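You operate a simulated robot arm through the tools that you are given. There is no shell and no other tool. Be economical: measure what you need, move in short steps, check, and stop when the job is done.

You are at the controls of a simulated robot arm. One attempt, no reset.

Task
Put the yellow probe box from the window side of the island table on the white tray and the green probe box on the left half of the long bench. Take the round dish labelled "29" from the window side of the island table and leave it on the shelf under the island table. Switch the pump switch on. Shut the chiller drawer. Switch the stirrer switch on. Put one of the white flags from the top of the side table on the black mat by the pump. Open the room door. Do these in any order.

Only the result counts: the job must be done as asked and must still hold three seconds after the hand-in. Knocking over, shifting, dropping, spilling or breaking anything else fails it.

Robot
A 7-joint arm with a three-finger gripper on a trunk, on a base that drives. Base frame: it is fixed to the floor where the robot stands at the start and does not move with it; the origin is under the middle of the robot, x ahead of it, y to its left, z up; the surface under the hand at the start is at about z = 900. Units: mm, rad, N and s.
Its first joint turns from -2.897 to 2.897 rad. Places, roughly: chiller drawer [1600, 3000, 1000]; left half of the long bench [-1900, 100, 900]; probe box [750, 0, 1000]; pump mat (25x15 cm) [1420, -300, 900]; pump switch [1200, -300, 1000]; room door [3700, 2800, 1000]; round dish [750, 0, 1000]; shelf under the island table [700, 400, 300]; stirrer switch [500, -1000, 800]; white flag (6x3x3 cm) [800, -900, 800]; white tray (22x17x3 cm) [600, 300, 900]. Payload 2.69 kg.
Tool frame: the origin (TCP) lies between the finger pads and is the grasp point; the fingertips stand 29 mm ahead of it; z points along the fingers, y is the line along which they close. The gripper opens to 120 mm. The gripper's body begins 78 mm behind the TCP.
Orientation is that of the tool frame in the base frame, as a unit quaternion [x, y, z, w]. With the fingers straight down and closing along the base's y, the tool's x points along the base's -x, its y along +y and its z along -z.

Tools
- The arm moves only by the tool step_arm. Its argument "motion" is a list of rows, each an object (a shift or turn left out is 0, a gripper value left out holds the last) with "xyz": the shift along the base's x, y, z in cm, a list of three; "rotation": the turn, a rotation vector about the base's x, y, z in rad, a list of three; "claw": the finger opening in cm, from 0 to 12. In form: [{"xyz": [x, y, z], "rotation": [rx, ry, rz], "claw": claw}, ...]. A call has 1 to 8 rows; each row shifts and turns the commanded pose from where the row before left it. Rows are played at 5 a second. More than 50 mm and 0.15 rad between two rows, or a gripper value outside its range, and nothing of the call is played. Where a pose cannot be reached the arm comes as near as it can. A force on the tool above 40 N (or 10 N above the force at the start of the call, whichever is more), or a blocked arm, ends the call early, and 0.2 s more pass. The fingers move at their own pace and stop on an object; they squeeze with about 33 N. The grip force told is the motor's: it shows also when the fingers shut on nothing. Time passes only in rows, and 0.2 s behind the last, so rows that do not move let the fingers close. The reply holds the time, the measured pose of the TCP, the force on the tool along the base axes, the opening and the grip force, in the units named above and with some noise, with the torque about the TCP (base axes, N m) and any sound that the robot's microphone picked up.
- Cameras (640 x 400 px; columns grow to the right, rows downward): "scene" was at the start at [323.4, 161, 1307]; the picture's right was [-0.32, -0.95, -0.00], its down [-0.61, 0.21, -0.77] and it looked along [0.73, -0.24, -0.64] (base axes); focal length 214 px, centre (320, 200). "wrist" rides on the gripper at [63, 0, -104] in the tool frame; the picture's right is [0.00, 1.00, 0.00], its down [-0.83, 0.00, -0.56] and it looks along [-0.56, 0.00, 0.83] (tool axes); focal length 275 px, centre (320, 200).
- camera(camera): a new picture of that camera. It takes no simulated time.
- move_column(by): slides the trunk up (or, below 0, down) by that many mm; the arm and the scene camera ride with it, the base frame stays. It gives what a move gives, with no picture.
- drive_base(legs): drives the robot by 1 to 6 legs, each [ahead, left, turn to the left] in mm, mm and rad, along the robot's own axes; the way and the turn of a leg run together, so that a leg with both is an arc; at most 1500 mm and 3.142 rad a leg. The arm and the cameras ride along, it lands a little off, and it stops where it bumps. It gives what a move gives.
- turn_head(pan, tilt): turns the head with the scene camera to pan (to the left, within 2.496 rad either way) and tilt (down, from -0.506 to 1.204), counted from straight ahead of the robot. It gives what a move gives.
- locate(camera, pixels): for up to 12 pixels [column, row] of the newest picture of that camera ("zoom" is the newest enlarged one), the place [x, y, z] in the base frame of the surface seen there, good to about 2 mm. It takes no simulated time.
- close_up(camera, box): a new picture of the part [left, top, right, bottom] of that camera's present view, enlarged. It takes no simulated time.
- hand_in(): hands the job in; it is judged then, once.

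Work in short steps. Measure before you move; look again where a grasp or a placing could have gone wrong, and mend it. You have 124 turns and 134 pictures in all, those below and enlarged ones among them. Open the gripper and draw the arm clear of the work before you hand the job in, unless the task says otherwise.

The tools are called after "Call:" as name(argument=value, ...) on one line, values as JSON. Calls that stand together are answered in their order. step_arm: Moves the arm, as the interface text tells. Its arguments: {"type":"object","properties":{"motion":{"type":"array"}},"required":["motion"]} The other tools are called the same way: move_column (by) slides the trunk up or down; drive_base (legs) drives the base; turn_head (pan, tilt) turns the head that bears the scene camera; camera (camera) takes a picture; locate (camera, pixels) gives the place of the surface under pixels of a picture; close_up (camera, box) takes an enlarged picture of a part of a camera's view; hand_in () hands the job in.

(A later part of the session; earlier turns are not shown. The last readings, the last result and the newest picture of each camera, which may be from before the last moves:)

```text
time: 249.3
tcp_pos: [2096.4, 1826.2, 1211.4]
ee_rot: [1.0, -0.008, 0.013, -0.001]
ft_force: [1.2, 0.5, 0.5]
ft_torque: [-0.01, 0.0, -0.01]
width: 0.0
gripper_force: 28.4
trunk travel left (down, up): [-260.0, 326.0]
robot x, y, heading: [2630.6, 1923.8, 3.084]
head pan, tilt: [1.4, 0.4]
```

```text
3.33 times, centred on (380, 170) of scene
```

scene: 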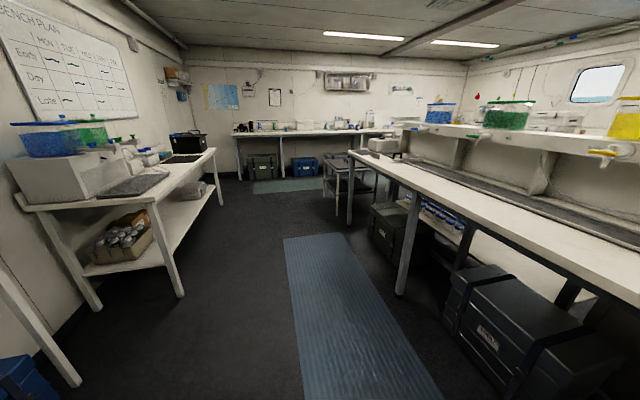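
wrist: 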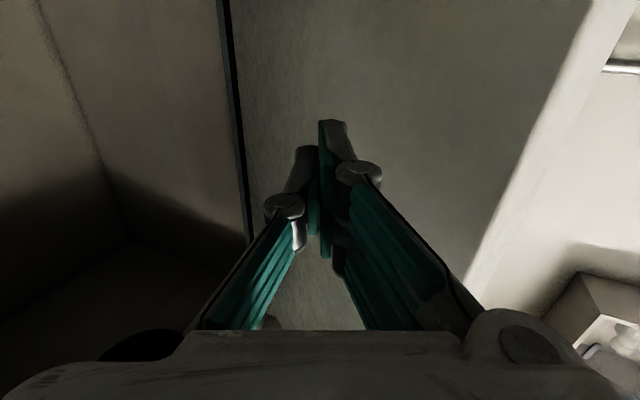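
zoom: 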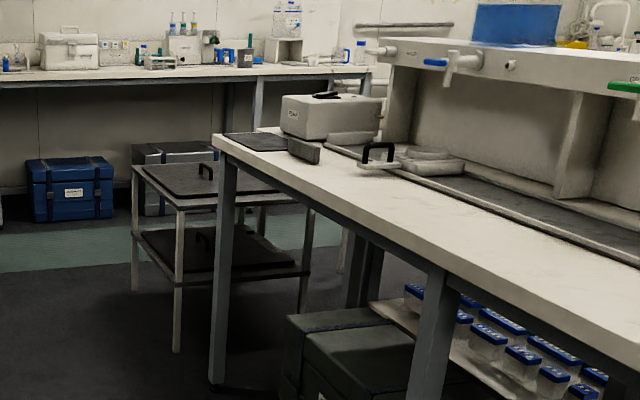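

Pump at (1209,-258), mat near (1420,-300), island edge x≈1510. I move to x≈2150 and strafe along to y≈-250, facing −x.

Call:
drive_base(legs=[[470, 0, 0.06], [0, 1100, 0], [0, 1080, 0]])

Call:
turn_head(pan=0, tilt=0.6)

Call:
camera(camera="scene")

```text
time: 262.6
tcp_pos: [1656.8, -402.3, 1211.7]
ee_rot: [0.999, 0.04, 0.014, -0.002]
ft_force: [0.4, -0.2, 0.5]
ft_torque: [-0.03, -0.01, -0.01]
width: 0.0
gripper_force: 28.6
trunk travel left (down, up): [-260.0, 326.0]
robot x, y, heading: [2178.4, -249.5, -3.11]
head pan, tilt: [1.4, 0.4]
```

```text
time: 264.1
tcp_pos: [1656.6, -400.9, 1211.8]
ee_rot: [0.999, 0.04, 0.014, -0.002]
ft_force: [-0.4, 0.0, -0.2]
ft_torque: [-0.01, 0.03, -0.03]
width: 0.0
gripper_force: 28.5
trunk travel left (down, up): [-260.0, 326.0]
robot x, y, heading: [2182.5, -248.4, -3.108]
head pan, tilt: [0.0, 0.6]
```

```text
41 pictures are left
```

scene: 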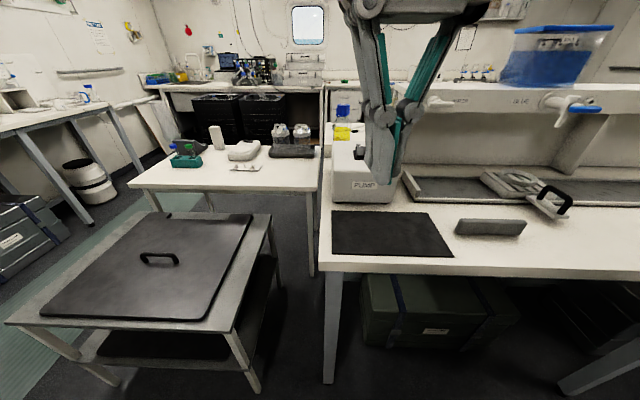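

Pump and the black mat are in view, partly hidden by the hand. I shift the hand aside and zoom onto the pump.

Call:
step_arm(motion=[{"xyz": [3, 4, 0]}, {"xyz": [3, 4, 0]}, {"xyz": [3, 4, 0]}, {"xyz": [0, 4, 0]}, {"xyz": [0, 4, 0]}, {"xyz": [0, 4, 0]}])

Call:
close_up(camera="scene", box=[300, 110, 480, 230])

```text
time: 265.5
tcp_pos: [1707.0, -173.5, 1189.1]
ee_rot: [0.999, 0.041, 0.014, -0.003]
ft_force: [-0.3, 0.2, -0.5]
ft_torque: [0.02, -0.02, -0.01]
width: 0.2
gripper_force: 28.6
out of reach, approached as far as the arm can: row 2, 3, 4
trunk travel left (down, up): [-260.0, 326.0]
robot x, y, heading: [2181.0, -250.8, -3.105]
head pan, tilt: [0.0, 0.6]
```

```text
3.33 times, centred on (390, 170) of scene
```

zoom: 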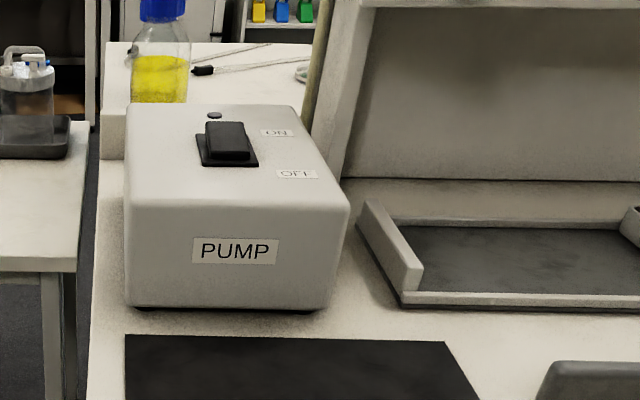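

There's a rocker on top: "ON" at its far (−x) end, "OFF" near. I measure its two ends.

Call:
locate(camera="zoom", pixels=[[228, 126], [228, 135], [228, 145], [228, 152], [228, 158], [275, 132], [298, 174], [215, 115], [130, 130], [285, 360], [420, 360], [150, 380]])

Call:
close_up(camera="scene", box=[345, 138, 390, 166])

```text
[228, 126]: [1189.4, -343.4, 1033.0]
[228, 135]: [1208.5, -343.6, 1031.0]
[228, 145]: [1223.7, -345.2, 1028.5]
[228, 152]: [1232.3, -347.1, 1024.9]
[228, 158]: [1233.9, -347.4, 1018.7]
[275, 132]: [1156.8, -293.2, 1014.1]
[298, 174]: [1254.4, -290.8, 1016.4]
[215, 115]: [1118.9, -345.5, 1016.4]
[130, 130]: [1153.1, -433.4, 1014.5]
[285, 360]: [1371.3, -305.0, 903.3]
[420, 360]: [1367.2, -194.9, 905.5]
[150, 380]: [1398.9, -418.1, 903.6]
```

```text
14.22 times, centred on (368, 152) of scene
```

zoom: 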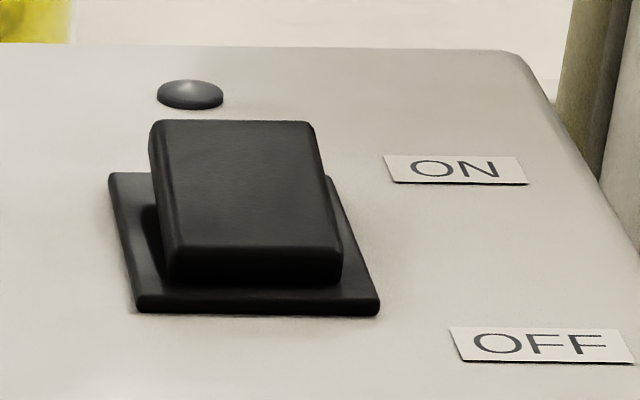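

OFF end is pressed (near end lower); I need to press the far end at ~(1190,-344,1033). I drive 150 mm closer and move the closed fingers above it.

Call:
drive_base(legs=[[150, 0, -0.03]])

Call:
step_arm(motion=[{"xyz": [-2, -4, 0.5]}, {"xyz": [-3.5, -3, 0.5]}, {"xyz": [-4, -2.5, 0]}, {"xyz": [-4, -2, 0]}, {"xyz": [-4, -1, 0]}, {"xyz": [-4, 0, 0]}, {"xyz": [-4, 0, 0]}])

Call:
camera(camera="scene")

```text
time: 266.9
tcp_pos: [1554.1, -159.4, 1189.4]
ee_rot: [1.0, 0.023, 0.014, -0.001]
ft_force: [0.2, -0.1, -0.9]
ft_torque: [-0.01, 0.0, -0.02]
width: 0.0
gripper_force: 29.1
trunk travel left (down, up): [-260.0, 326.0]
robot x, y, heading: [2022.3, -250.5, 3.139]
head pan, tilt: [0.0, 0.6]
```

```text
time: 268.5
tcp_pos: [1300.1, -284.6, 1201.1]
ee_rot: [1.0, 0.023, 0.013, -0.002]
ft_force: [1.1, 0.2, 0.6]
ft_torque: [0.07, 0.11, 0.02]
width: 0.0
gripper_force: 28.5
trunk travel left (down, up): [-260.0, 326.0]
robot x, y, heading: [2022.3, -249.8, 3.138]
head pan, tilt: [0.0, 0.6]
```

```text
38 pictures are left
```

scene: 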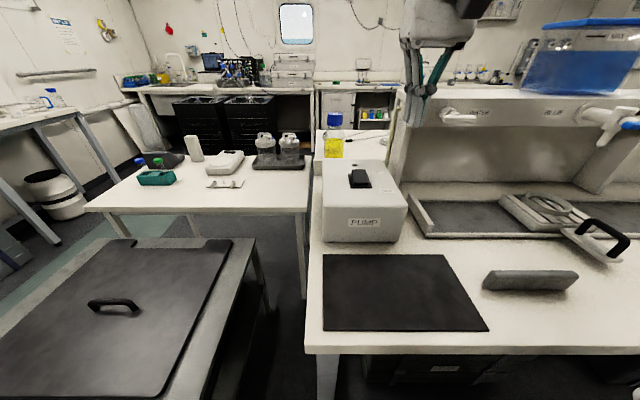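

Now to (1189,-345) and down to just above the rocker.

Call:
step_arm(motion=[{"xyz": [-2, -3, 0]}, {"xyz": [-4, -3, 0]}, {"xyz": [-5, 0, 0]}, {"xyz": [0, 0, -4]}, {"xyz": [0, 0, -4]}, {"xyz": [0, 0, -3.5]}, {}])

Call:
camera(camera="wrist")

Call:
close_up(camera="scene", box=[300, 90, 460, 260])

```text
time: 270.1
tcp_pos: [1187.5, -344.5, 1081.4]
ee_rot: [1.0, 0.022, 0.013, -0.001]
ft_force: [0.9, -0.3, -0.4]
ft_torque: [0.0, 0.02, -0.01]
width: 0.2
gripper_force: 28.1
trunk travel left (down, up): [-260.0, 326.0]
robot x, y, heading: [2024.4, -249.9, 3.142]
head pan, tilt: [0.0, 0.6]
```

```text
37 pictures are left
```

wrist: 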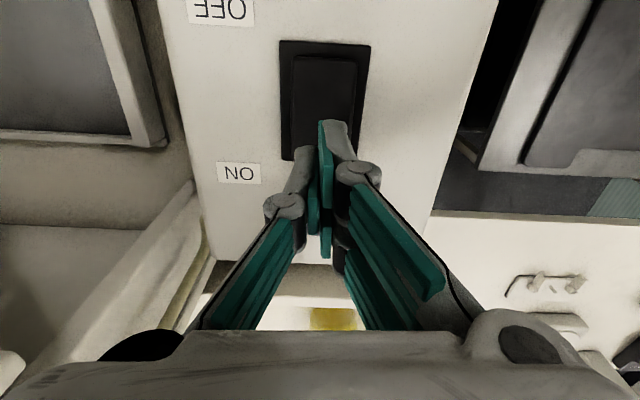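

```text
2.35 times, centred on (380, 175) of scene
```

zoom: 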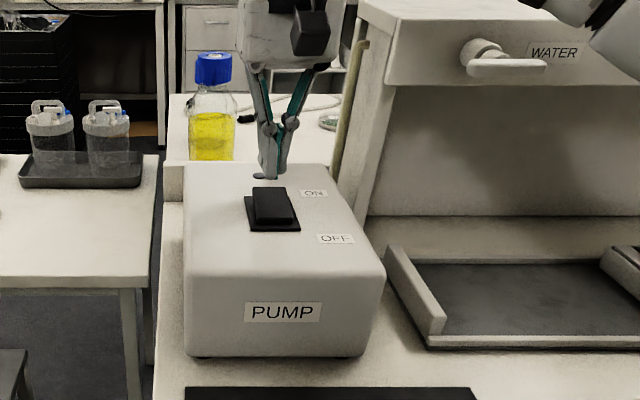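

The fingertips are over the ON end. I press down gently until resistance.

Call:
step_arm(motion=[{"xyz": [0, 0, -1.4]}, {"xyz": [0, 0, -0.7]}, {"xyz": [0, 0, -0.5]}, {"xyz": [0, 0, -0.4]}, {"xyz": [0, 0, -0.4]}, {"xyz": [0, 0, -0.3]}])

Call:
step_arm(motion=[{"xyz": [0, 0, 3]}, {"xyz": [0, 0, 4]}, {"xyz": [0, 0, 4]}, {"xyz": [2, 0, 3]}])

Call:
close_up(camera="scene", box=[320, 150, 410, 210])

```text
time: 271.3
tcp_pos: [1189.9, -344.3, 1055.9]
ee_rot: [1.0, 0.021, 0.01, 0.0]
ft_force: [4.4, 3.3, 14.2]
ft_torque: [0.06, -0.37, 0.04]
width: 6.2
gripper_force: 29.2
trunk travel left (down, up): [-260.0, 326.0]
robot x, y, heading: [2024.1, -250.0, 3.142]
head pan, tilt: [0.0, 0.6]
stopped in row 6: the force on the tool passed its limit at 46 N (the readings are from after the stop); the commanded pose is now the measured one
```

```text
time: 272.3
tcp_pos: [1205.4, -346.2, 1196.7]
ee_rot: [1.0, 0.022, 0.011, 0.0]
ft_force: [-0.7, 0.9, -1.6]
ft_torque: [-0.02, -0.08, -0.03]
width: 0.3
gripper_force: 28.4
trunk travel left (down, up): [-260.0, 326.0]
robot x, y, heading: [2024.8, -249.9, 3.142]
head pan, tilt: [0.0, 0.6]
heard: click
```

```text
6.67 times, centred on (365, 180) of scene
```

zoom: 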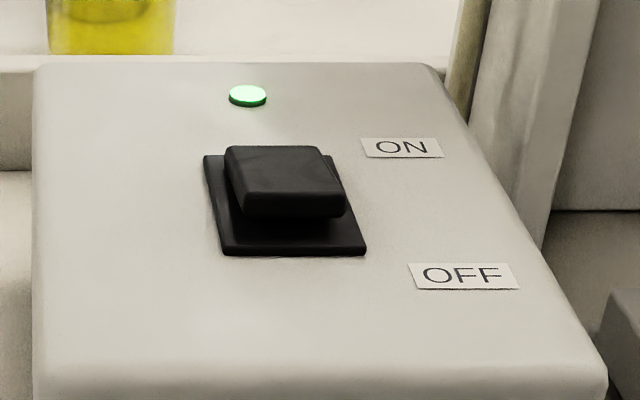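

Green lamp lit and a click: pump is on. Next the side table; I raise the hand clear and zoom on it.

Call:
step_arm(motion=[{"xyz": [4.5, 0, 0]}, {"xyz": [4.5, 0, 0]}, {"xyz": [4.5, 0, 0]}, {"xyz": [4.5, 0, 0]}, {"xyz": [4.5, 0, 0]}, {"xyz": [4.5, 0, 0]}, {"xyz": [4.5, 0, 0]}])

Call:
turn_head(pan=0.4, tilt=0.5)

Call:
close_up(camera="scene", box=[180, 90, 480, 280])

Call:
locate(camera="zoom", pixels=[[320, 200], [200, 200], [450, 200], [320, 300], [450, 300], [100, 300], [560, 150]])

```text
time: 273.9
tcp_pos: [1523.3, -342.5, 1193.3]
ee_rot: [1.0, 0.021, 0.011, 0.0]
ft_force: [0.3, -0.1, 0.5]
ft_torque: [-0.08, -0.03, 0.0]
width: 0.2
gripper_force: 28.8
trunk travel left (down, up): [-260.0, 326.0]
robot x, y, heading: [2020.9, -250.3, 3.138]
head pan, tilt: [0.0, 0.6]
```

```text
time: 274.8
tcp_pos: [1523.5, -341.9, 1193.3]
ee_rot: [1.0, 0.023, 0.01, 0.0]
ft_force: [-0.5, -0.9, 0.7]
ft_torque: [0.02, -0.01, 0.0]
width: 0.0
gripper_force: 28.4
trunk travel left (down, up): [-260.0, 326.0]
robot x, y, heading: [2022.9, -252.6, 3.14]
head pan, tilt: [0.4, 0.499]
```

```text
2.11 times, centred on (330, 185) of scene
```

zoom: 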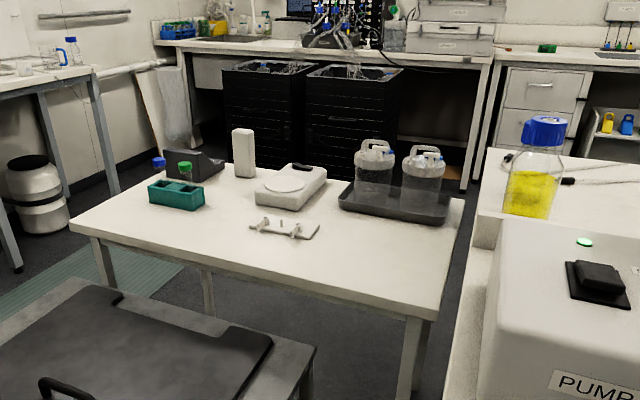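

```text
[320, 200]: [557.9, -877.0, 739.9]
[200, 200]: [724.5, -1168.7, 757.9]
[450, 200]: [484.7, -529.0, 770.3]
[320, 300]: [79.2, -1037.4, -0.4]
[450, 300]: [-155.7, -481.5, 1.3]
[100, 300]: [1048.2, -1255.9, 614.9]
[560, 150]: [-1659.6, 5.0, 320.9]
```

The side table carries a stirrer plate at (290,185) and a small white piece at (285,228). I zoom in on both.

Call:
close_up(camera="scene", box=[280, 155, 350, 210])

Call:
locate(camera="zoom", pixels=[[265, 310], [370, 330], [420, 300], [300, 180], [360, 110], [320, 340], [150, 80], [150, 330]])

```text
7.27 times, centred on (315, 182) of scene
```

zoom: 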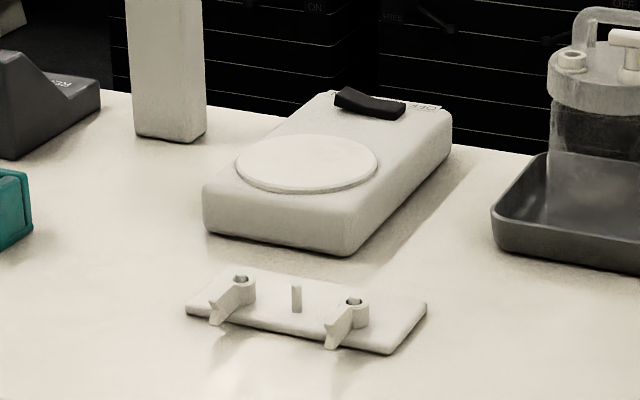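

```text
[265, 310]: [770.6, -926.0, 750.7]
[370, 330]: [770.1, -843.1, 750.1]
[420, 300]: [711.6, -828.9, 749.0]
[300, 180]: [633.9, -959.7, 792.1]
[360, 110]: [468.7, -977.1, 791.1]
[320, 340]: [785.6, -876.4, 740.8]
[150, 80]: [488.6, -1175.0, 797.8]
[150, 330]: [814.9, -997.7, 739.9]
```

Two white flags sit on pegs of a plate near (740,-880); the stirrer rocker is at (469,-977). I'll reach these from the window side; I measure the table corners and bins.

Call:
camera(camera="scene")

Call:
locate(camera="scene", pixels=[[215, 198], [382, 240], [397, 185], [285, 168], [290, 135], [365, 135], [330, 168], [365, 165], [375, 140], [260, 210]])

```text
32 pictures are left
```

scene: 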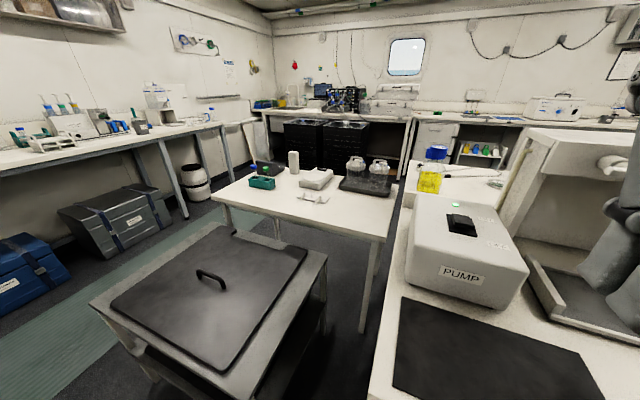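

```text
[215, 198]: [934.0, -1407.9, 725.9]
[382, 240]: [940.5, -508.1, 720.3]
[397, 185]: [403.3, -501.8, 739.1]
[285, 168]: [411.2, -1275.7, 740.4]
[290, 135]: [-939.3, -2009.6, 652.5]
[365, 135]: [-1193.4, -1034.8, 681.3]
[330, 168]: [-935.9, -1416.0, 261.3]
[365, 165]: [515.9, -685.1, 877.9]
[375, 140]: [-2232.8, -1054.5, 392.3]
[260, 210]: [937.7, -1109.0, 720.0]
```

Side table: x 400–940, y −1410…−500, z 740; bins at x<−935, y<−1034. I'll go back around the north corridor to stand at about (−20,−600). First legs: strafe to y≈2180.

Call:
drive_base(legs=[[-100, -1200, 0], [0, -1230, 0]])

Call:
turn_head(pan=0, tilt=0.5)

Call:
camera(camera="scene")

```text
time: 286.6
tcp_pos: [1616.9, 2057.4, 1193.0]
ee_rot: [1.0, 0.03, 0.01, -0.001]
ft_force: [0.1, -0.3, 0.8]
ft_torque: [0.01, 0.03, -0.01]
width: 0.1
gripper_force: 28.7
trunk travel left (down, up): [-260.0, 326.0]
robot x, y, heading: [2114.5, 2154.1, -3.13]
head pan, tilt: [0.4, 0.499]
```

```text
time: 287.5
tcp_pos: [1616.7, 2057.7, 1193.9]
ee_rot: [1.0, 0.029, 0.011, 0.001]
ft_force: [-0.4, -1.0, 1.1]
ft_torque: [-0.01, 0.02, 0.02]
width: 0.1
gripper_force: 28.8
trunk travel left (down, up): [-260.0, 326.0]
robot x, y, heading: [2118.7, 2156.5, -3.131]
head pan, tilt: [0.0, 0.499]
```

```text
31 pictures are left
```

scene: 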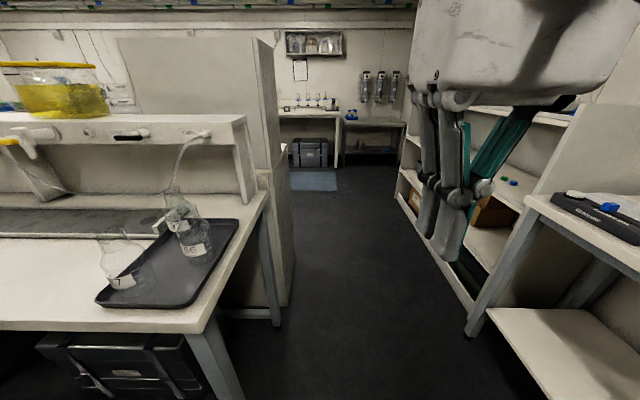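

Corridor ahead (columns 295–465) is clear. I centre at y≈2240 and drive through to x≈−650, then strafe to open floor.

Call:
drive_base(legs=[[0, -85, -0.01], [1400, 0, 0], [1380, 0, 0], [0, 1300, 0]])

```text
time: 307.9
tcp_pos: [-1131.2, 781.4, 1192.7]
ee_rot: [0.999, 0.048, 0.011, 0.0]
ft_force: [0.3, 0.0, 0.0]
ft_torque: [0.02, 0.01, -0.04]
width: 0.0
gripper_force: 28.9
trunk travel left (down, up): [-260.0, 326.0]
robot x, y, heading: [-637.5, 895.6, -3.089]
head pan, tilt: [0.0, 0.499]
```

Now at (−637,896). I turn to heading 0 and go toward (−250,−600).

Call:
drive_base(legs=[[0, 0, 3.089], [0, -880, 0], [390, 0, 0]])

Call:
drive_base(legs=[[0, -600, 0]])

Call:
turn_head(pan=-0.3, tilt=0.6)

Call:
camera(camera="scene")

```text
time: 321.8
tcp_pos: [257.8, 120.4, 1193.1]
ee_rot: [-0.023, 1.0, -0.001, -0.01]
ft_force: [-0.8, 0.3, 0.1]
ft_torque: [0.05, -0.01, 0.0]
width: 0.1
gripper_force: 28.6
trunk travel left (down, up): [-260.0, 326.0]
robot x, y, heading: [-240.5, 24.8, 0.006]
head pan, tilt: [0.0, 0.499]
```

```text
time: 325.2
tcp_pos: [256.3, -491.0, 1193.5]
ee_rot: [-0.02, 1.0, 0.0, -0.011]
ft_force: [1.0, -0.4, -0.2]
ft_torque: [0.0, 0.02, -0.02]
width: 0.0
gripper_force: 28.4
trunk travel left (down, up): [-260.0, 326.0]
robot x, y, heading: [-245.9, -581.4, -0.006]
head pan, tilt: [0.0, 0.499]
```

```text
time: 326.0
tcp_pos: [255.8, -490.4, 1193.1]
ee_rot: [-0.019, 1.0, -0.001, -0.011]
ft_force: [0.8, 0.9, 0.2]
ft_torque: [0.03, -0.02, 0.01]
width: 0.1
gripper_force: 28.7
trunk travel left (down, up): [-260.0, 326.0]
robot x, y, heading: [-242.6, -578.7, -0.005]
head pan, tilt: [-0.3, 0.6]
```

```text
30 pictures are left
```

scene: 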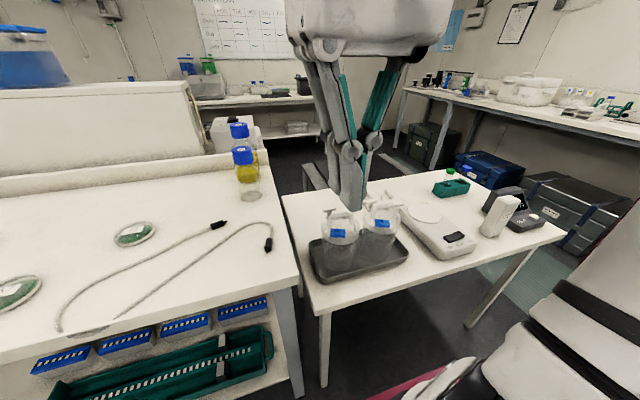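

The stirrer rocker is at (455,238). I drive 190 mm closer, and zoom on the stirrer.

Call:
drive_base(legs=[[190, -40, 0]])

Call:
turn_head(pan=-0.6, tilt=0.8)

Call:
camera(camera="scene")

```text
time: 327.6
tcp_pos: [441.1, -530.2, 1192.4]
ee_rot: [-0.023, 1.0, 0.0, -0.011]
ft_force: [0.5, 0.8, -0.7]
ft_torque: [-0.03, 0.02, 0.0]
width: 0.0
gripper_force: 28.9
trunk travel left (down, up): [-260.0, 326.0]
robot x, y, heading: [-59.2, -619.8, -0.003]
head pan, tilt: [-0.3, 0.6]
```

```text
time: 328.4
tcp_pos: [442.8, -528.8, 1194.2]
ee_rot: [-0.022, 1.0, 0.0, -0.011]
ft_force: [-0.8, 0.2, 0.5]
ft_torque: [-0.01, 0.0, -0.02]
width: 0.1
gripper_force: 28.5
trunk travel left (down, up): [-260.0, 326.0]
robot x, y, heading: [-58.0, -619.3, -0.001]
head pan, tilt: [-0.6, 0.799]
```

```text
29 pictures are left
```

scene: 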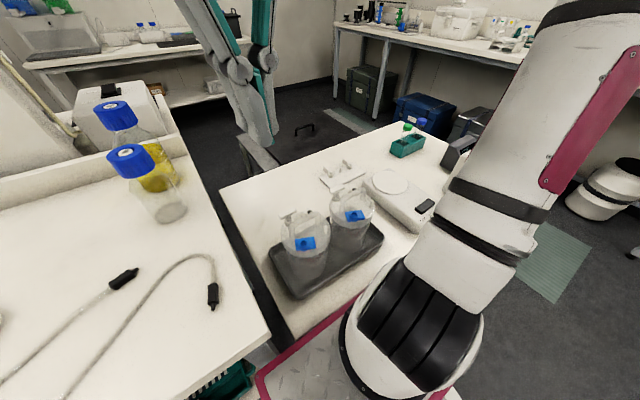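

Stirrer and flag rack are both visible. I zoom and measure them.

Call:
close_up(camera="scene", box=[310, 145, 450, 240])

Call:
locate(camera="zoom", pixels=[[522, 287], [535, 275], [545, 265], [555, 255], [128, 95], [178, 75], [92, 130], [115, 118], [150, 165], [160, 110], [520, 300], [100, 150]])

```text
4.21 times, centred on (380, 192) of scene
```

zoom: 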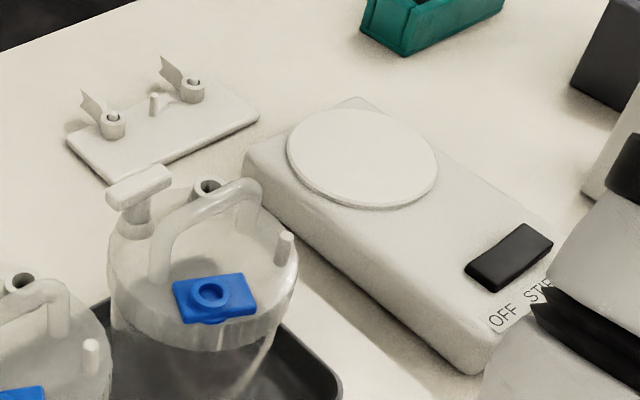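

```text
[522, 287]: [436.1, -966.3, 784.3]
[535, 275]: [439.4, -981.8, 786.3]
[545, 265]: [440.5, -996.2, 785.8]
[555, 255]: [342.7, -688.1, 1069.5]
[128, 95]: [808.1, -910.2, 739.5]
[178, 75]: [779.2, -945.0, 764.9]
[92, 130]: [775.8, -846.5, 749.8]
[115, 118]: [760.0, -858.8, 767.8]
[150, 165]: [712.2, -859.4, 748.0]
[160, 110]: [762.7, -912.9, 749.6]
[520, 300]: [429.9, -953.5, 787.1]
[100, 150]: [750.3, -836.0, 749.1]
```

The rocker's long axis runs from OFF (toward +y) to ON (toward −y, hidden by the arm). I measure its ends and the flag details.

Call:
locate(camera="zoom", pixels=[[480, 272], [495, 260], [510, 255], [525, 240], [538, 238], [505, 320], [192, 85], [112, 118], [112, 130], [155, 97], [92, 100], [170, 68]])

Call:
step_arm(motion=[{"xyz": [2, 2, 0]}, {"xyz": [4, -4, -1]}, {"xyz": [4, -4, -1]}, {"xyz": [4, -4, -1]}, {"xyz": [3, -4, -1]}, {"xyz": [3, -4, -2]}, {"xyz": [3, -4, -2]}, {"xyz": [0, -4, -2]}])

Call:
camera(camera="wrist")

```text
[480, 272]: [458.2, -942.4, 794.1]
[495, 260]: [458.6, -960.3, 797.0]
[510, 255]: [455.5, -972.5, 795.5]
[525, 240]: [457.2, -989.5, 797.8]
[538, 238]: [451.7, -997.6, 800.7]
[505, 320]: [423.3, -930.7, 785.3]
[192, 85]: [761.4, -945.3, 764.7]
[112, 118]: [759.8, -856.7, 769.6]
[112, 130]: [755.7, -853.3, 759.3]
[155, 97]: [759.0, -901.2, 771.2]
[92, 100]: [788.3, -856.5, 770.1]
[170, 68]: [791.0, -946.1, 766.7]
```

```text
refused: row 2 steps farther than a row can; nothing moved
```

```text
27 pictures are left
```

wrist: 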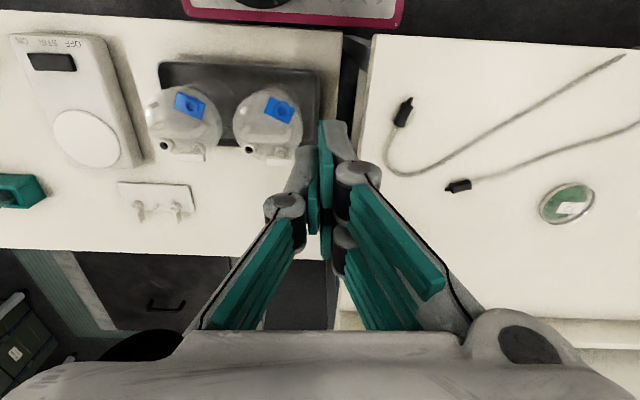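

ON lies at the −y end (left in the wrist view), which is the raised end (z≈800). I move the closed fingers above (457,−992).

Call:
step_arm(motion=[{"xyz": [0.2, -4.5, -1]}, {"xyz": [0.2, -4.5, -1]}, {"xyz": [0.2, -4.5, -1]}, {"xyz": [0.2, -4.5, -1]}, {"xyz": [0.2, -4.5, -1]}, {"xyz": [0.2, -4.5, -1]}, {"xyz": [0.2, -4.5, -1]}, {"xyz": [0.2, -4.5, -1]}])

Call:
step_arm(motion=[{"xyz": [0, -4.5, -2]}, {"xyz": [0, -4.5, -2]}, {"xyz": [0, -1.2, -4.5]}, {"xyz": [0, 0, -4.5]}, {"xyz": [0, 0, -4.5]}, {"xyz": [0, 0, -4.5]}, {}])

Call:
camera(camera="wrist")

```text
time: 330.2
tcp_pos: [458.0, -891.8, 1114.5]
ee_rot: [-0.022, 1.0, -0.001, -0.011]
ft_force: [-0.3, -0.4, 0.7]
ft_torque: [-0.01, 0.01, -0.03]
width: 0.0
gripper_force: 28.2
trunk travel left (down, up): [-260.0, 326.0]
robot x, y, heading: [-57.7, -623.2, -0.001]
head pan, tilt: [-0.6, 0.799]
```

```text
time: 331.8
tcp_pos: [473.7, -949.9, 868.4]
ee_rot: [-0.021, 1.0, -0.001, -0.011]
ft_force: [1.0, 0.1, -0.3]
ft_torque: [0.0, -0.02, 0.03]
width: 0.0
gripper_force: 28.9
out of reach, approached as far as the arm can: row 1, 2
trunk travel left (down, up): [-260.0, 326.0]
robot x, y, heading: [-58.4, -618.9, -0.004]
head pan, tilt: [-0.6, 0.799]
```

```text
26 pictures are left
```

wrist: 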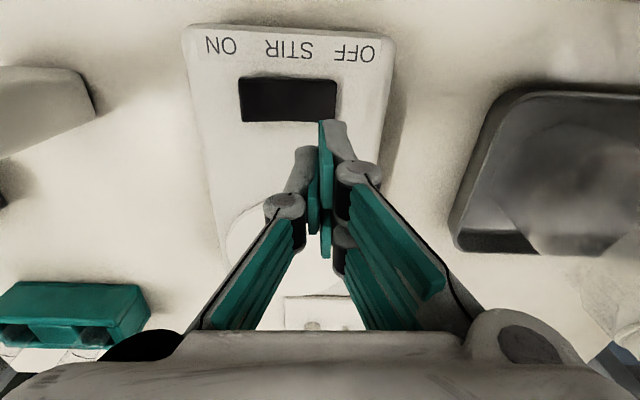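

Tool is at (474,−950,868); I shift to the ON end (457,−992).

Call:
step_arm(motion=[{"xyz": [-0.8, -2.1, 0]}, {"xyz": [-0.8, -2.1, 0]}, {}])

Call:
camera(camera="wrist")

Call:
locate(camera="wrist", pixels=[[290, 90], [300, 90], [320, 90], [340, 90], [360, 90], [375, 90]])

```text
time: 332.6
tcp_pos: [468.8, -962.6, 871.4]
ee_rot: [-0.02, 1.0, -0.002, -0.011]
ft_force: [-1.4, -0.2, 0.0]
ft_torque: [0.02, -0.02, -0.02]
width: 0.1
gripper_force: 28.9
out of reach, approached as far as the arm can: row 1, 2
trunk travel left (down, up): [-260.0, 326.0]
robot x, y, heading: [-59.6, -620.9, -0.005]
head pan, tilt: [-0.6, 0.799]
```

```text
25 pictures are left
```

wrist: 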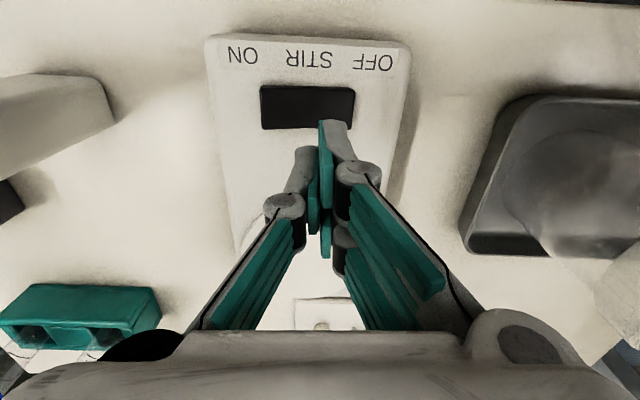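

```text
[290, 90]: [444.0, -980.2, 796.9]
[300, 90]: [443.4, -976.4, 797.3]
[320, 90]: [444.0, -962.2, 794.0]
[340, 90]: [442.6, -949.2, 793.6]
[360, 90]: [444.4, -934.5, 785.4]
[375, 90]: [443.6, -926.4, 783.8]
```

The arm is at its inner limit; I back the base 110 mm to give it room, then move to the ON end.

Call:
drive_base(legs=[[-110, 0, 0]])

Call:
step_arm(motion=[{"xyz": [3.5, -1.5, 0]}, {"xyz": [3.5, -1, 0]}, {"xyz": [2.5, 0, 0]}, {}])

Call:
camera(camera="wrist")

```text
time: 333.8
tcp_pos: [356.5, -961.8, 871.2]
ee_rot: [-0.019, 1.0, -0.001, -0.01]
ft_force: [-0.1, -0.2, -0.2]
ft_torque: [0.03, -0.01, 0.03]
width: 0.0
gripper_force: 28.0
trunk travel left (down, up): [-260.0, 326.0]
robot x, y, heading: [-174.2, -623.4, -0.007]
head pan, tilt: [-0.6, 0.799]
```

```text
time: 334.8
tcp_pos: [452.0, -987.5, 870.2]
ee_rot: [-0.02, 1.0, -0.001, -0.011]
ft_force: [0.3, -0.8, -0.3]
ft_torque: [-0.01, -0.03, 0.01]
width: 0.1
gripper_force: 29.4
trunk travel left (down, up): [-260.0, 326.0]
robot x, y, heading: [-169.1, -620.0, -0.003]
head pan, tilt: [-0.6, 0.799]
```

```text
24 pictures are left
```

wrist: 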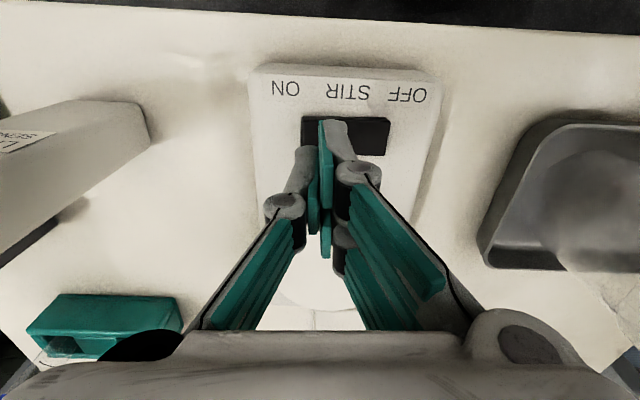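

The press point (320,129) lands on the ON end of the rocker. I press down.

Call:
step_arm(motion=[{"xyz": [0.3, 0, -2.5]}, {"xyz": [0, 0, -1]}, {"xyz": [0, 0, -0.6]}, {"xyz": [0, 0, -0.4]}, {"xyz": [0, 0, -0.4]}, {"xyz": [0, 0, -0.4]}, {"xyz": [0, 0, -0.3]}])

Call:
step_arm(motion=[{"xyz": [0, 0, 3]}, {"xyz": [0, 0, 4.5]}, {"xyz": [0, 0, 4.5]}, {"xyz": [4, 0, 2]}])

Call:
camera(camera="wrist")

```text
time: 336.2
tcp_pos: [454.8, -986.7, 824.0]
ee_rot: [-0.02, 1.0, -0.004, -0.009]
ft_force: [-7.1, 2.6, 18.0]
ft_torque: [0.18, -0.07, 0.09]
width: 0.1
gripper_force: 28.8
trunk travel left (down, up): [-260.0, 326.0]
robot x, y, heading: [-171.9, -618.2, -0.001]
head pan, tilt: [-0.6, 0.799]
heard: click
stopped in row 7: the force on the tool passed its limit at 46 N (the readings are from after the stop); the commanded pose is now the measured one
```

```text
time: 337.2
tcp_pos: [495.9, -991.6, 959.9]
ee_rot: [-0.019, 1.0, -0.003, -0.01]
ft_force: [0.3, 0.3, 0.3]
ft_torque: [0.0, -0.04, -0.01]
width: 0.1
gripper_force: 28.4
trunk travel left (down, up): [-260.0, 326.0]
robot x, y, heading: [-171.8, -621.3, 0.001]
head pan, tilt: [-0.6, 0.799]
```

```text
23 pictures are left
```

wrist: 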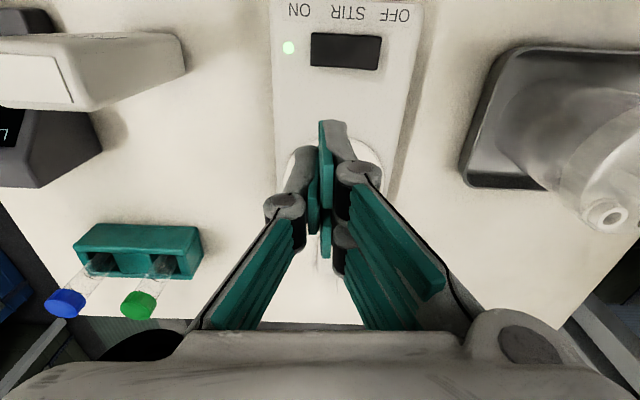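

Stirrer's green LED is on. Now the flag: I drive 100 mm closer and bring the opened fingers above the flag hub at (761,−945).

Call:
drive_base(legs=[[110, 0, 0]])

Call:
step_arm(motion=[{"xyz": [4, 1.2, -1], "claw": 5}, {"xyz": [4, 1.2, -1]}, {"xyz": [4, 1.2, -1]}, {"xyz": [3.5, 1, -1]}, {}])

Call:
camera(camera="wrist")

Call:
camera(camera="scene")

```text
time: 338.4
tcp_pos: [607.1, -990.3, 959.9]
ee_rot: [-0.02, 1.0, -0.004, -0.009]
ft_force: [-0.7, 1.0, 0.4]
ft_torque: [0.02, 0.0, -0.03]
width: 0.3
gripper_force: 28.6
trunk travel left (down, up): [-260.0, 326.0]
robot x, y, heading: [-60.8, -619.2, -0.001]
head pan, tilt: [-0.6, 0.799]
```

```text
time: 339.6
tcp_pos: [760.2, -942.0, 919.5]
ee_rot: [-0.02, 1.0, -0.004, -0.008]
ft_force: [-0.5, 0.1, 0.0]
ft_torque: [0.01, -0.02, 0.0]
width: 49.8
gripper_force: 0.0
trunk travel left (down, up): [-260.0, 326.0]
robot x, y, heading: [-59.3, -620.4, -0.005]
head pan, tilt: [-0.6, 0.799]
```

```text
22 pictures are left
```

wrist: 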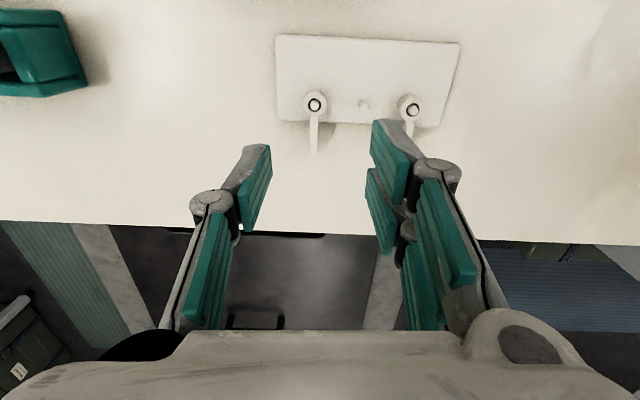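

```text
21 pictures are left
```

scene: 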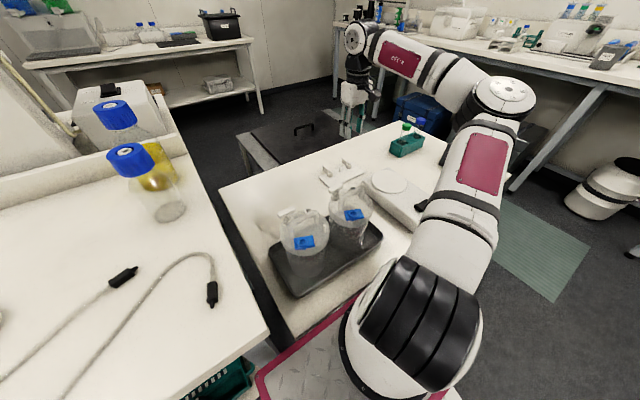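

Call:
close_up(camera="wrist", box=[265, 75, 365, 165])

Call:
locate(camera="wrist", pixels=[[308, 106], [322, 106], [315, 95], [315, 120], [313, 150], [315, 104], [363, 105], [409, 107]])

```text
4.44 times, centred on (315, 120) of wrist
```

zoom: 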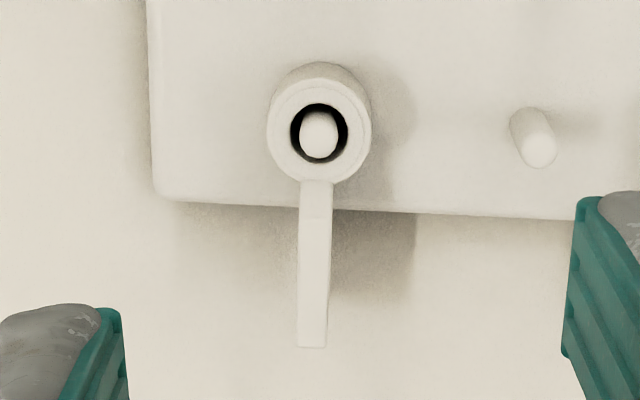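

```text
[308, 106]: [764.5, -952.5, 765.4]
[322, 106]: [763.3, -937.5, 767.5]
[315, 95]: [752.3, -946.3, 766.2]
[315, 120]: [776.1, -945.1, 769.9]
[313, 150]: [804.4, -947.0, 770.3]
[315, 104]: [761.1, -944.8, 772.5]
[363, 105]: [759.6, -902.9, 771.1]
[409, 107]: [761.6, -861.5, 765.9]
```

Hub centre is (762,−945), about 21 mm wide, top z≈769, plate top 749. I descend to TCP 784 and grip.

Call:
step_arm(motion=[{"xyz": [0.2, -0.3, -4.5]}, {"xyz": [0, 0, -4]}, {"xyz": [0, 0, -3]}, {"xyz": [0, 0, -1.5]}, {"xyz": [0, 0, -0.5]}, {}])

Call:
camera(camera="wrist")

```text
time: 341.0
tcp_pos: [763.1, -947.1, 784.3]
ee_rot: [-0.019, 1.0, -0.003, -0.009]
ft_force: [0.1, -0.2, 0.4]
ft_torque: [0.0, 0.01, -0.01]
width: 50.1
gripper_force: 0.1
trunk travel left (down, up): [-260.0, 326.0]
robot x, y, heading: [-60.3, -617.4, -0.006]
head pan, tilt: [-0.6, 0.799]
```

```text
19 pictures are left
```

wrist: 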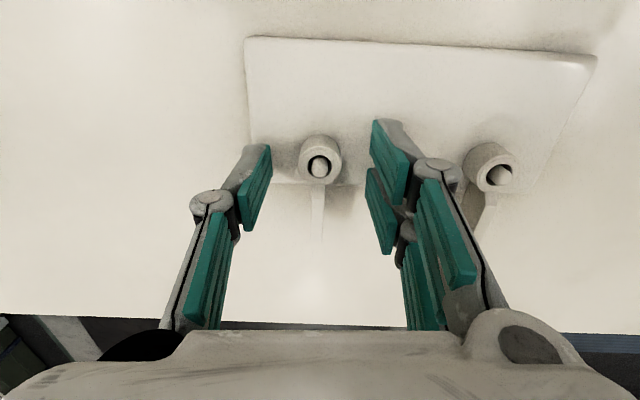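

Hub is centred between the fingers. I close and lift straight up slowly.

Call:
step_arm(motion=[{"claw": 1.5}, {"claw": 1}, {"claw": 1}, {"xyz": [0, 0, 0.7]}, {"xyz": [0, 0, 1]}, {"xyz": [0, 0, 1.5]}, {"xyz": [0, 0, 3]}, {"xyz": [0, 0, 4]}])

Call:
camera(camera="wrist")

```text
time: 342.8
tcp_pos: [761.1, -948.0, 887.4]
ee_rot: [-0.019, 1.0, -0.003, -0.009]
ft_force: [1.0, 1.4, -0.5]
ft_torque: [0.03, 0.03, -0.01]
width: 20.7
gripper_force: 33.1
trunk travel left (down, up): [-260.0, 326.0]
robot x, y, heading: [-60.3, -617.0, -0.003]
head pan, tilt: [-0.6, 0.799]
```

```text
18 pictures are left
```

wrist: 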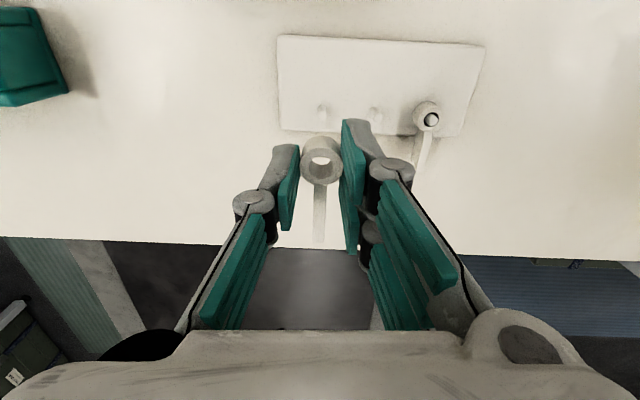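

Flag is held and free of the peg. I raise it and retract the arm for the drive.

Call:
step_arm(motion=[{"xyz": [0, 0, 4.5]}, {"xyz": [0, 0, 4.5]}, {"xyz": [0, 1, 4.5]}, {"xyz": [-1, 2, 4]}, {"xyz": [-2, 3, 3]}, {"xyz": [-2, 4, 2]}, {"xyz": [-2, 4, 2]}, {"xyz": [-2, 4, 2]}])

Call:
step_arm(motion=[{"xyz": [-2.5, 4, 1]}, {"xyz": [-3, 3.5, 1]}, {"xyz": [-3, 3.5, 1]}, {"xyz": [-4, 2, 0]}, {"xyz": [-4, 1, 0]}, {"xyz": [-4, 0, 0]}, {"xyz": [-4, 0, 0]}])

Call:
drive_base(legs=[[-230, 0, 0], [0, 700, 0], [-400, 0, 0], [0, 750, 0]])

Call:
camera(camera="wrist")

```text
time: 344.6
tcp_pos: [670.1, -762.4, 1149.2]
ee_rot: [-0.02, 1.0, -0.004, -0.01]
ft_force: [0.3, 0.0, -0.4]
ft_torque: [0.06, -0.02, 0.0]
width: 20.8
gripper_force: 33.1
out of reach, approached as far as the arm can: row 3
trunk travel left (down, up): [-260.0, 326.0]
robot x, y, heading: [-60.6, -617.1, -0.005]
head pan, tilt: [-0.6, 0.799]
```

```text
time: 346.2
tcp_pos: [424.5, -625.4, 1181.2]
ee_rot: [-0.02, 1.0, -0.003, -0.01]
ft_force: [0.3, -0.5, -0.2]
ft_torque: [-0.01, 0.01, 0.01]
width: 20.9
gripper_force: 32.9
trunk travel left (down, up): [-260.0, 326.0]
robot x, y, heading: [-58.9, -617.5, -0.003]
head pan, tilt: [-0.6, 0.799]
```

```text
time: 357.2
tcp_pos: [-228.0, 844.1, 1181.8]
ee_rot: [-0.022, 1.0, -0.003, -0.009]
ft_force: [0.5, -0.4, -0.2]
ft_torque: [-0.02, 0.0, 0.01]
width: 21.1
gripper_force: 32.6
trunk travel left (down, up): [-260.0, 326.0]
robot x, y, heading: [-715.1, 846.6, 0.006]
head pan, tilt: [-0.6, 0.799]
```

```text
17 pictures are left
```

wrist: 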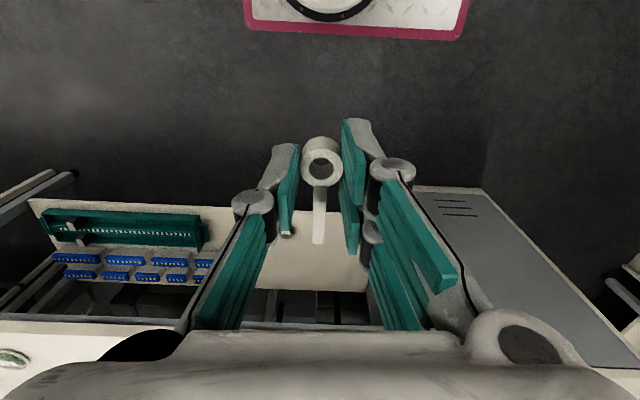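

Flag is still held. I continue: strafe to y≈2240, drive through the corridor, and turn round on the far side.

Call:
drive_base(legs=[[0, 1395, -0.006], [1450, 0, 0], [1480, 0, 0]])

Call:
drive_base(legs=[[0, 0, 3.13]])

```text
time: 377.9
tcp_pos: [2713.6, 2094.5, 1182.1]
ee_rot: [0.001, 1.0, -0.004, -0.009]
ft_force: [0.7, -0.8, 0.5]
ft_torque: [0.01, 0.0, 0.03]
width: 21.1
gripper_force: 32.6
trunk travel left (down, up): [-260.0, 326.0]
robot x, y, heading: [2228.3, 2120.5, -0.037]
head pan, tilt: [-0.6, 0.799]
```

```text
time: 385.4
tcp_pos: [1747.8, 2184.4, 1182.4]
ee_rot: [0.999, -0.042, 0.008, -0.003]
ft_force: [0.3, -0.2, -0.1]
ft_torque: [0.0, 0.0, -0.01]
width: 20.9
gripper_force: 33.0
trunk travel left (down, up): [-260.0, 326.0]
robot x, y, heading: [2226.0, 2118.7, 3.018]
head pan, tilt: [-0.6, 0.799]
```

Heading 3.018; I correct it and strafe down to the pump end.

Call:
drive_base(legs=[[0, 0, 0.122], [110, 0, 0], [0, 1200, 0], [0, 1200, 0]])

Call:
turn_head(pan=0, tilt=0.7)

Call:
camera(camera="scene")

```text
time: 398.6
tcp_pos: [1668.6, -286.5, 1181.8]
ee_rot: [0.999, 0.037, 0.009, -0.005]
ft_force: [-0.5, -0.5, 0.3]
ft_torque: [0.01, 0.01, -0.04]
width: 21.3
gripper_force: 32.9
trunk travel left (down, up): [-260.0, 326.0]
robot x, y, heading: [2160.3, -276.6, -3.106]
head pan, tilt: [-0.6, 0.799]
```

```text
time: 399.6
tcp_pos: [1670.2, -288.0, 1182.0]
ee_rot: [0.999, 0.036, 0.009, -0.003]
ft_force: [-0.8, -1.1, 0.2]
ft_torque: [-0.01, 0.04, 0.0]
width: 20.9
gripper_force: 33.2
trunk travel left (down, up): [-260.0, 326.0]
robot x, y, heading: [2155.9, -276.1, -3.11]
head pan, tilt: [0.0, 0.7]
```

```text
16 pictures are left
```

scene: 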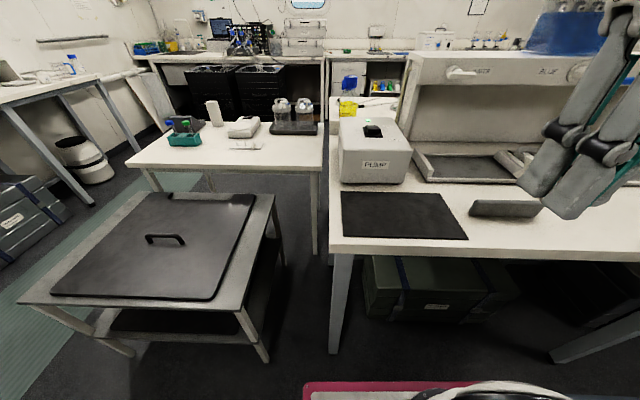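

The mat is clear at (400,215). I measure its corners.

Call:
locate(camera="scene", pixels=[[346, 196], [440, 196], [348, 234], [462, 236], [400, 215], [338, 215], [500, 208]])

```text
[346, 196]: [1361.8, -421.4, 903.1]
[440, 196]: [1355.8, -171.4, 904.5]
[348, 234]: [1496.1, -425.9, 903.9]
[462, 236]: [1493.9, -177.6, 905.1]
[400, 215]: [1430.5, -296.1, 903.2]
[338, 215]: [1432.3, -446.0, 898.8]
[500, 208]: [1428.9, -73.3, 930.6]
```

Mat: centre (1427,−298), z 903. Release height TCP ≈ 938. I move the flag above the mat and lower.

Call:
step_arm(motion=[{"xyz": [-4, -0.2, -2]}, {"xyz": [-4, -0.2, -2]}, {"xyz": [-4, -0.2, -2]}, {"xyz": [-4, -0.2, -2]}, {"xyz": [-4, -0.2, -3]}, {"xyz": [-3, 0, -3]}, {"xyz": [0, 0, -4]}, {}])

Call:
camera(camera="scene")

Call:
camera(camera="wrist")

```text
time: 401.4
tcp_pos: [1441.7, -295.8, 1001.7]
ee_rot: [0.999, 0.036, 0.009, -0.004]
ft_force: [-0.6, -0.1, -0.9]
ft_torque: [0.01, -0.02, 0.01]
width: 20.9
gripper_force: 33.0
trunk travel left (down, up): [-260.0, 326.0]
robot x, y, heading: [2152.2, -281.0, -3.113]
head pan, tilt: [0.0, 0.7]
```

```text
15 pictures are left
```

scene: 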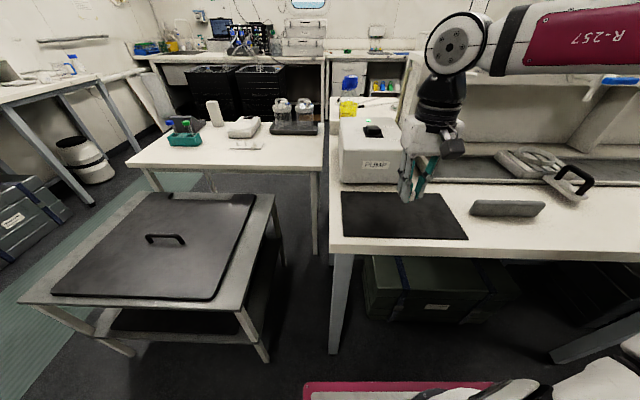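

```text
14 pictures are left
```

wrist: 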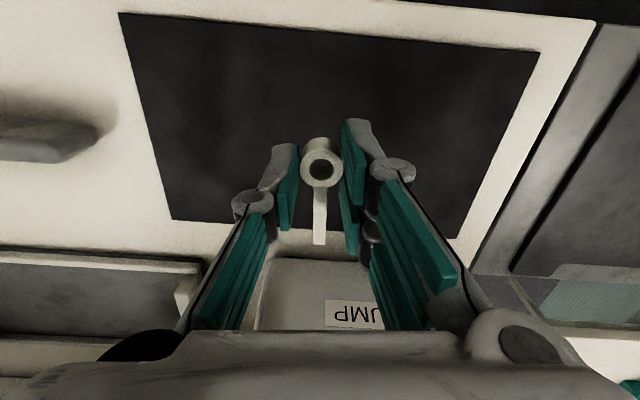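

The flag is over the mat's middle. I lower to contact, then open and retract.

Call:
step_arm(motion=[{"xyz": [0, 0, -3]}, {"xyz": [0, 0, -2]}, {"xyz": [0, 0, -0.8]}, {"xyz": [0, 0, -0.4]}, {"xyz": [0, 0, -0.2]}, {}])

Call:
step_arm(motion=[{"claw": 3}, {"claw": 4.5}, {"claw": 4.5}, {"xyz": [0, 0, 3]}, {"xyz": [0, 0, 4]}, {"xyz": [0, 0, 4]}, {"xyz": [4, 0, 3]}, {"xyz": [4, 0, 2]}])

Call:
step_arm(motion=[{"xyz": [4.5, 0, 1]}, {"xyz": [4.5, 0, 1]}, {"xyz": [4.5, 0, 1]}, {"xyz": [4, 0, 0]}])

Call:
close_up(camera="scene", box=[320, 100, 520, 270])

```text
time: 402.8
tcp_pos: [1440.5, -296.5, 937.5]
ee_rot: [0.999, 0.037, 0.009, -0.003]
ft_force: [-0.8, -1.2, 9.3]
ft_torque: [0.05, 0.0, 0.0]
width: 20.9
gripper_force: 33.1
trunk travel left (down, up): [-260.0, 326.0]
robot x, y, heading: [2156.7, -275.8, -3.109]
head pan, tilt: [0.0, 0.7]
```

```text
time: 404.6
tcp_pos: [1519.4, -298.2, 1095.7]
ee_rot: [0.999, 0.036, 0.01, -0.003]
ft_force: [-0.9, -0.7, 0.7]
ft_torque: [-0.01, -0.03, 0.03]
width: 45.1
gripper_force: 0.1
trunk travel left (down, up): [-260.0, 326.0]
robot x, y, heading: [2155.6, -274.3, -3.107]
head pan, tilt: [0.0, 0.7]
```

```text
time: 405.6
tcp_pos: [1694.4, -297.8, 1124.8]
ee_rot: [0.999, 0.037, 0.009, -0.004]
ft_force: [1.5, 0.0, -0.2]
ft_torque: [0.04, 0.06, 0.0]
width: 44.8
gripper_force: 0.0
trunk travel left (down, up): [-260.0, 326.0]
robot x, y, heading: [2156.0, -274.0, -3.107]
head pan, tilt: [0.0, 0.7]
```

```text
2.35 times, centred on (420, 185) of scene
```

zoom: 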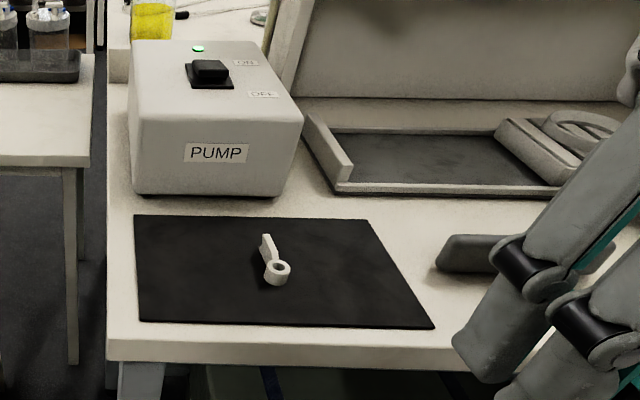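

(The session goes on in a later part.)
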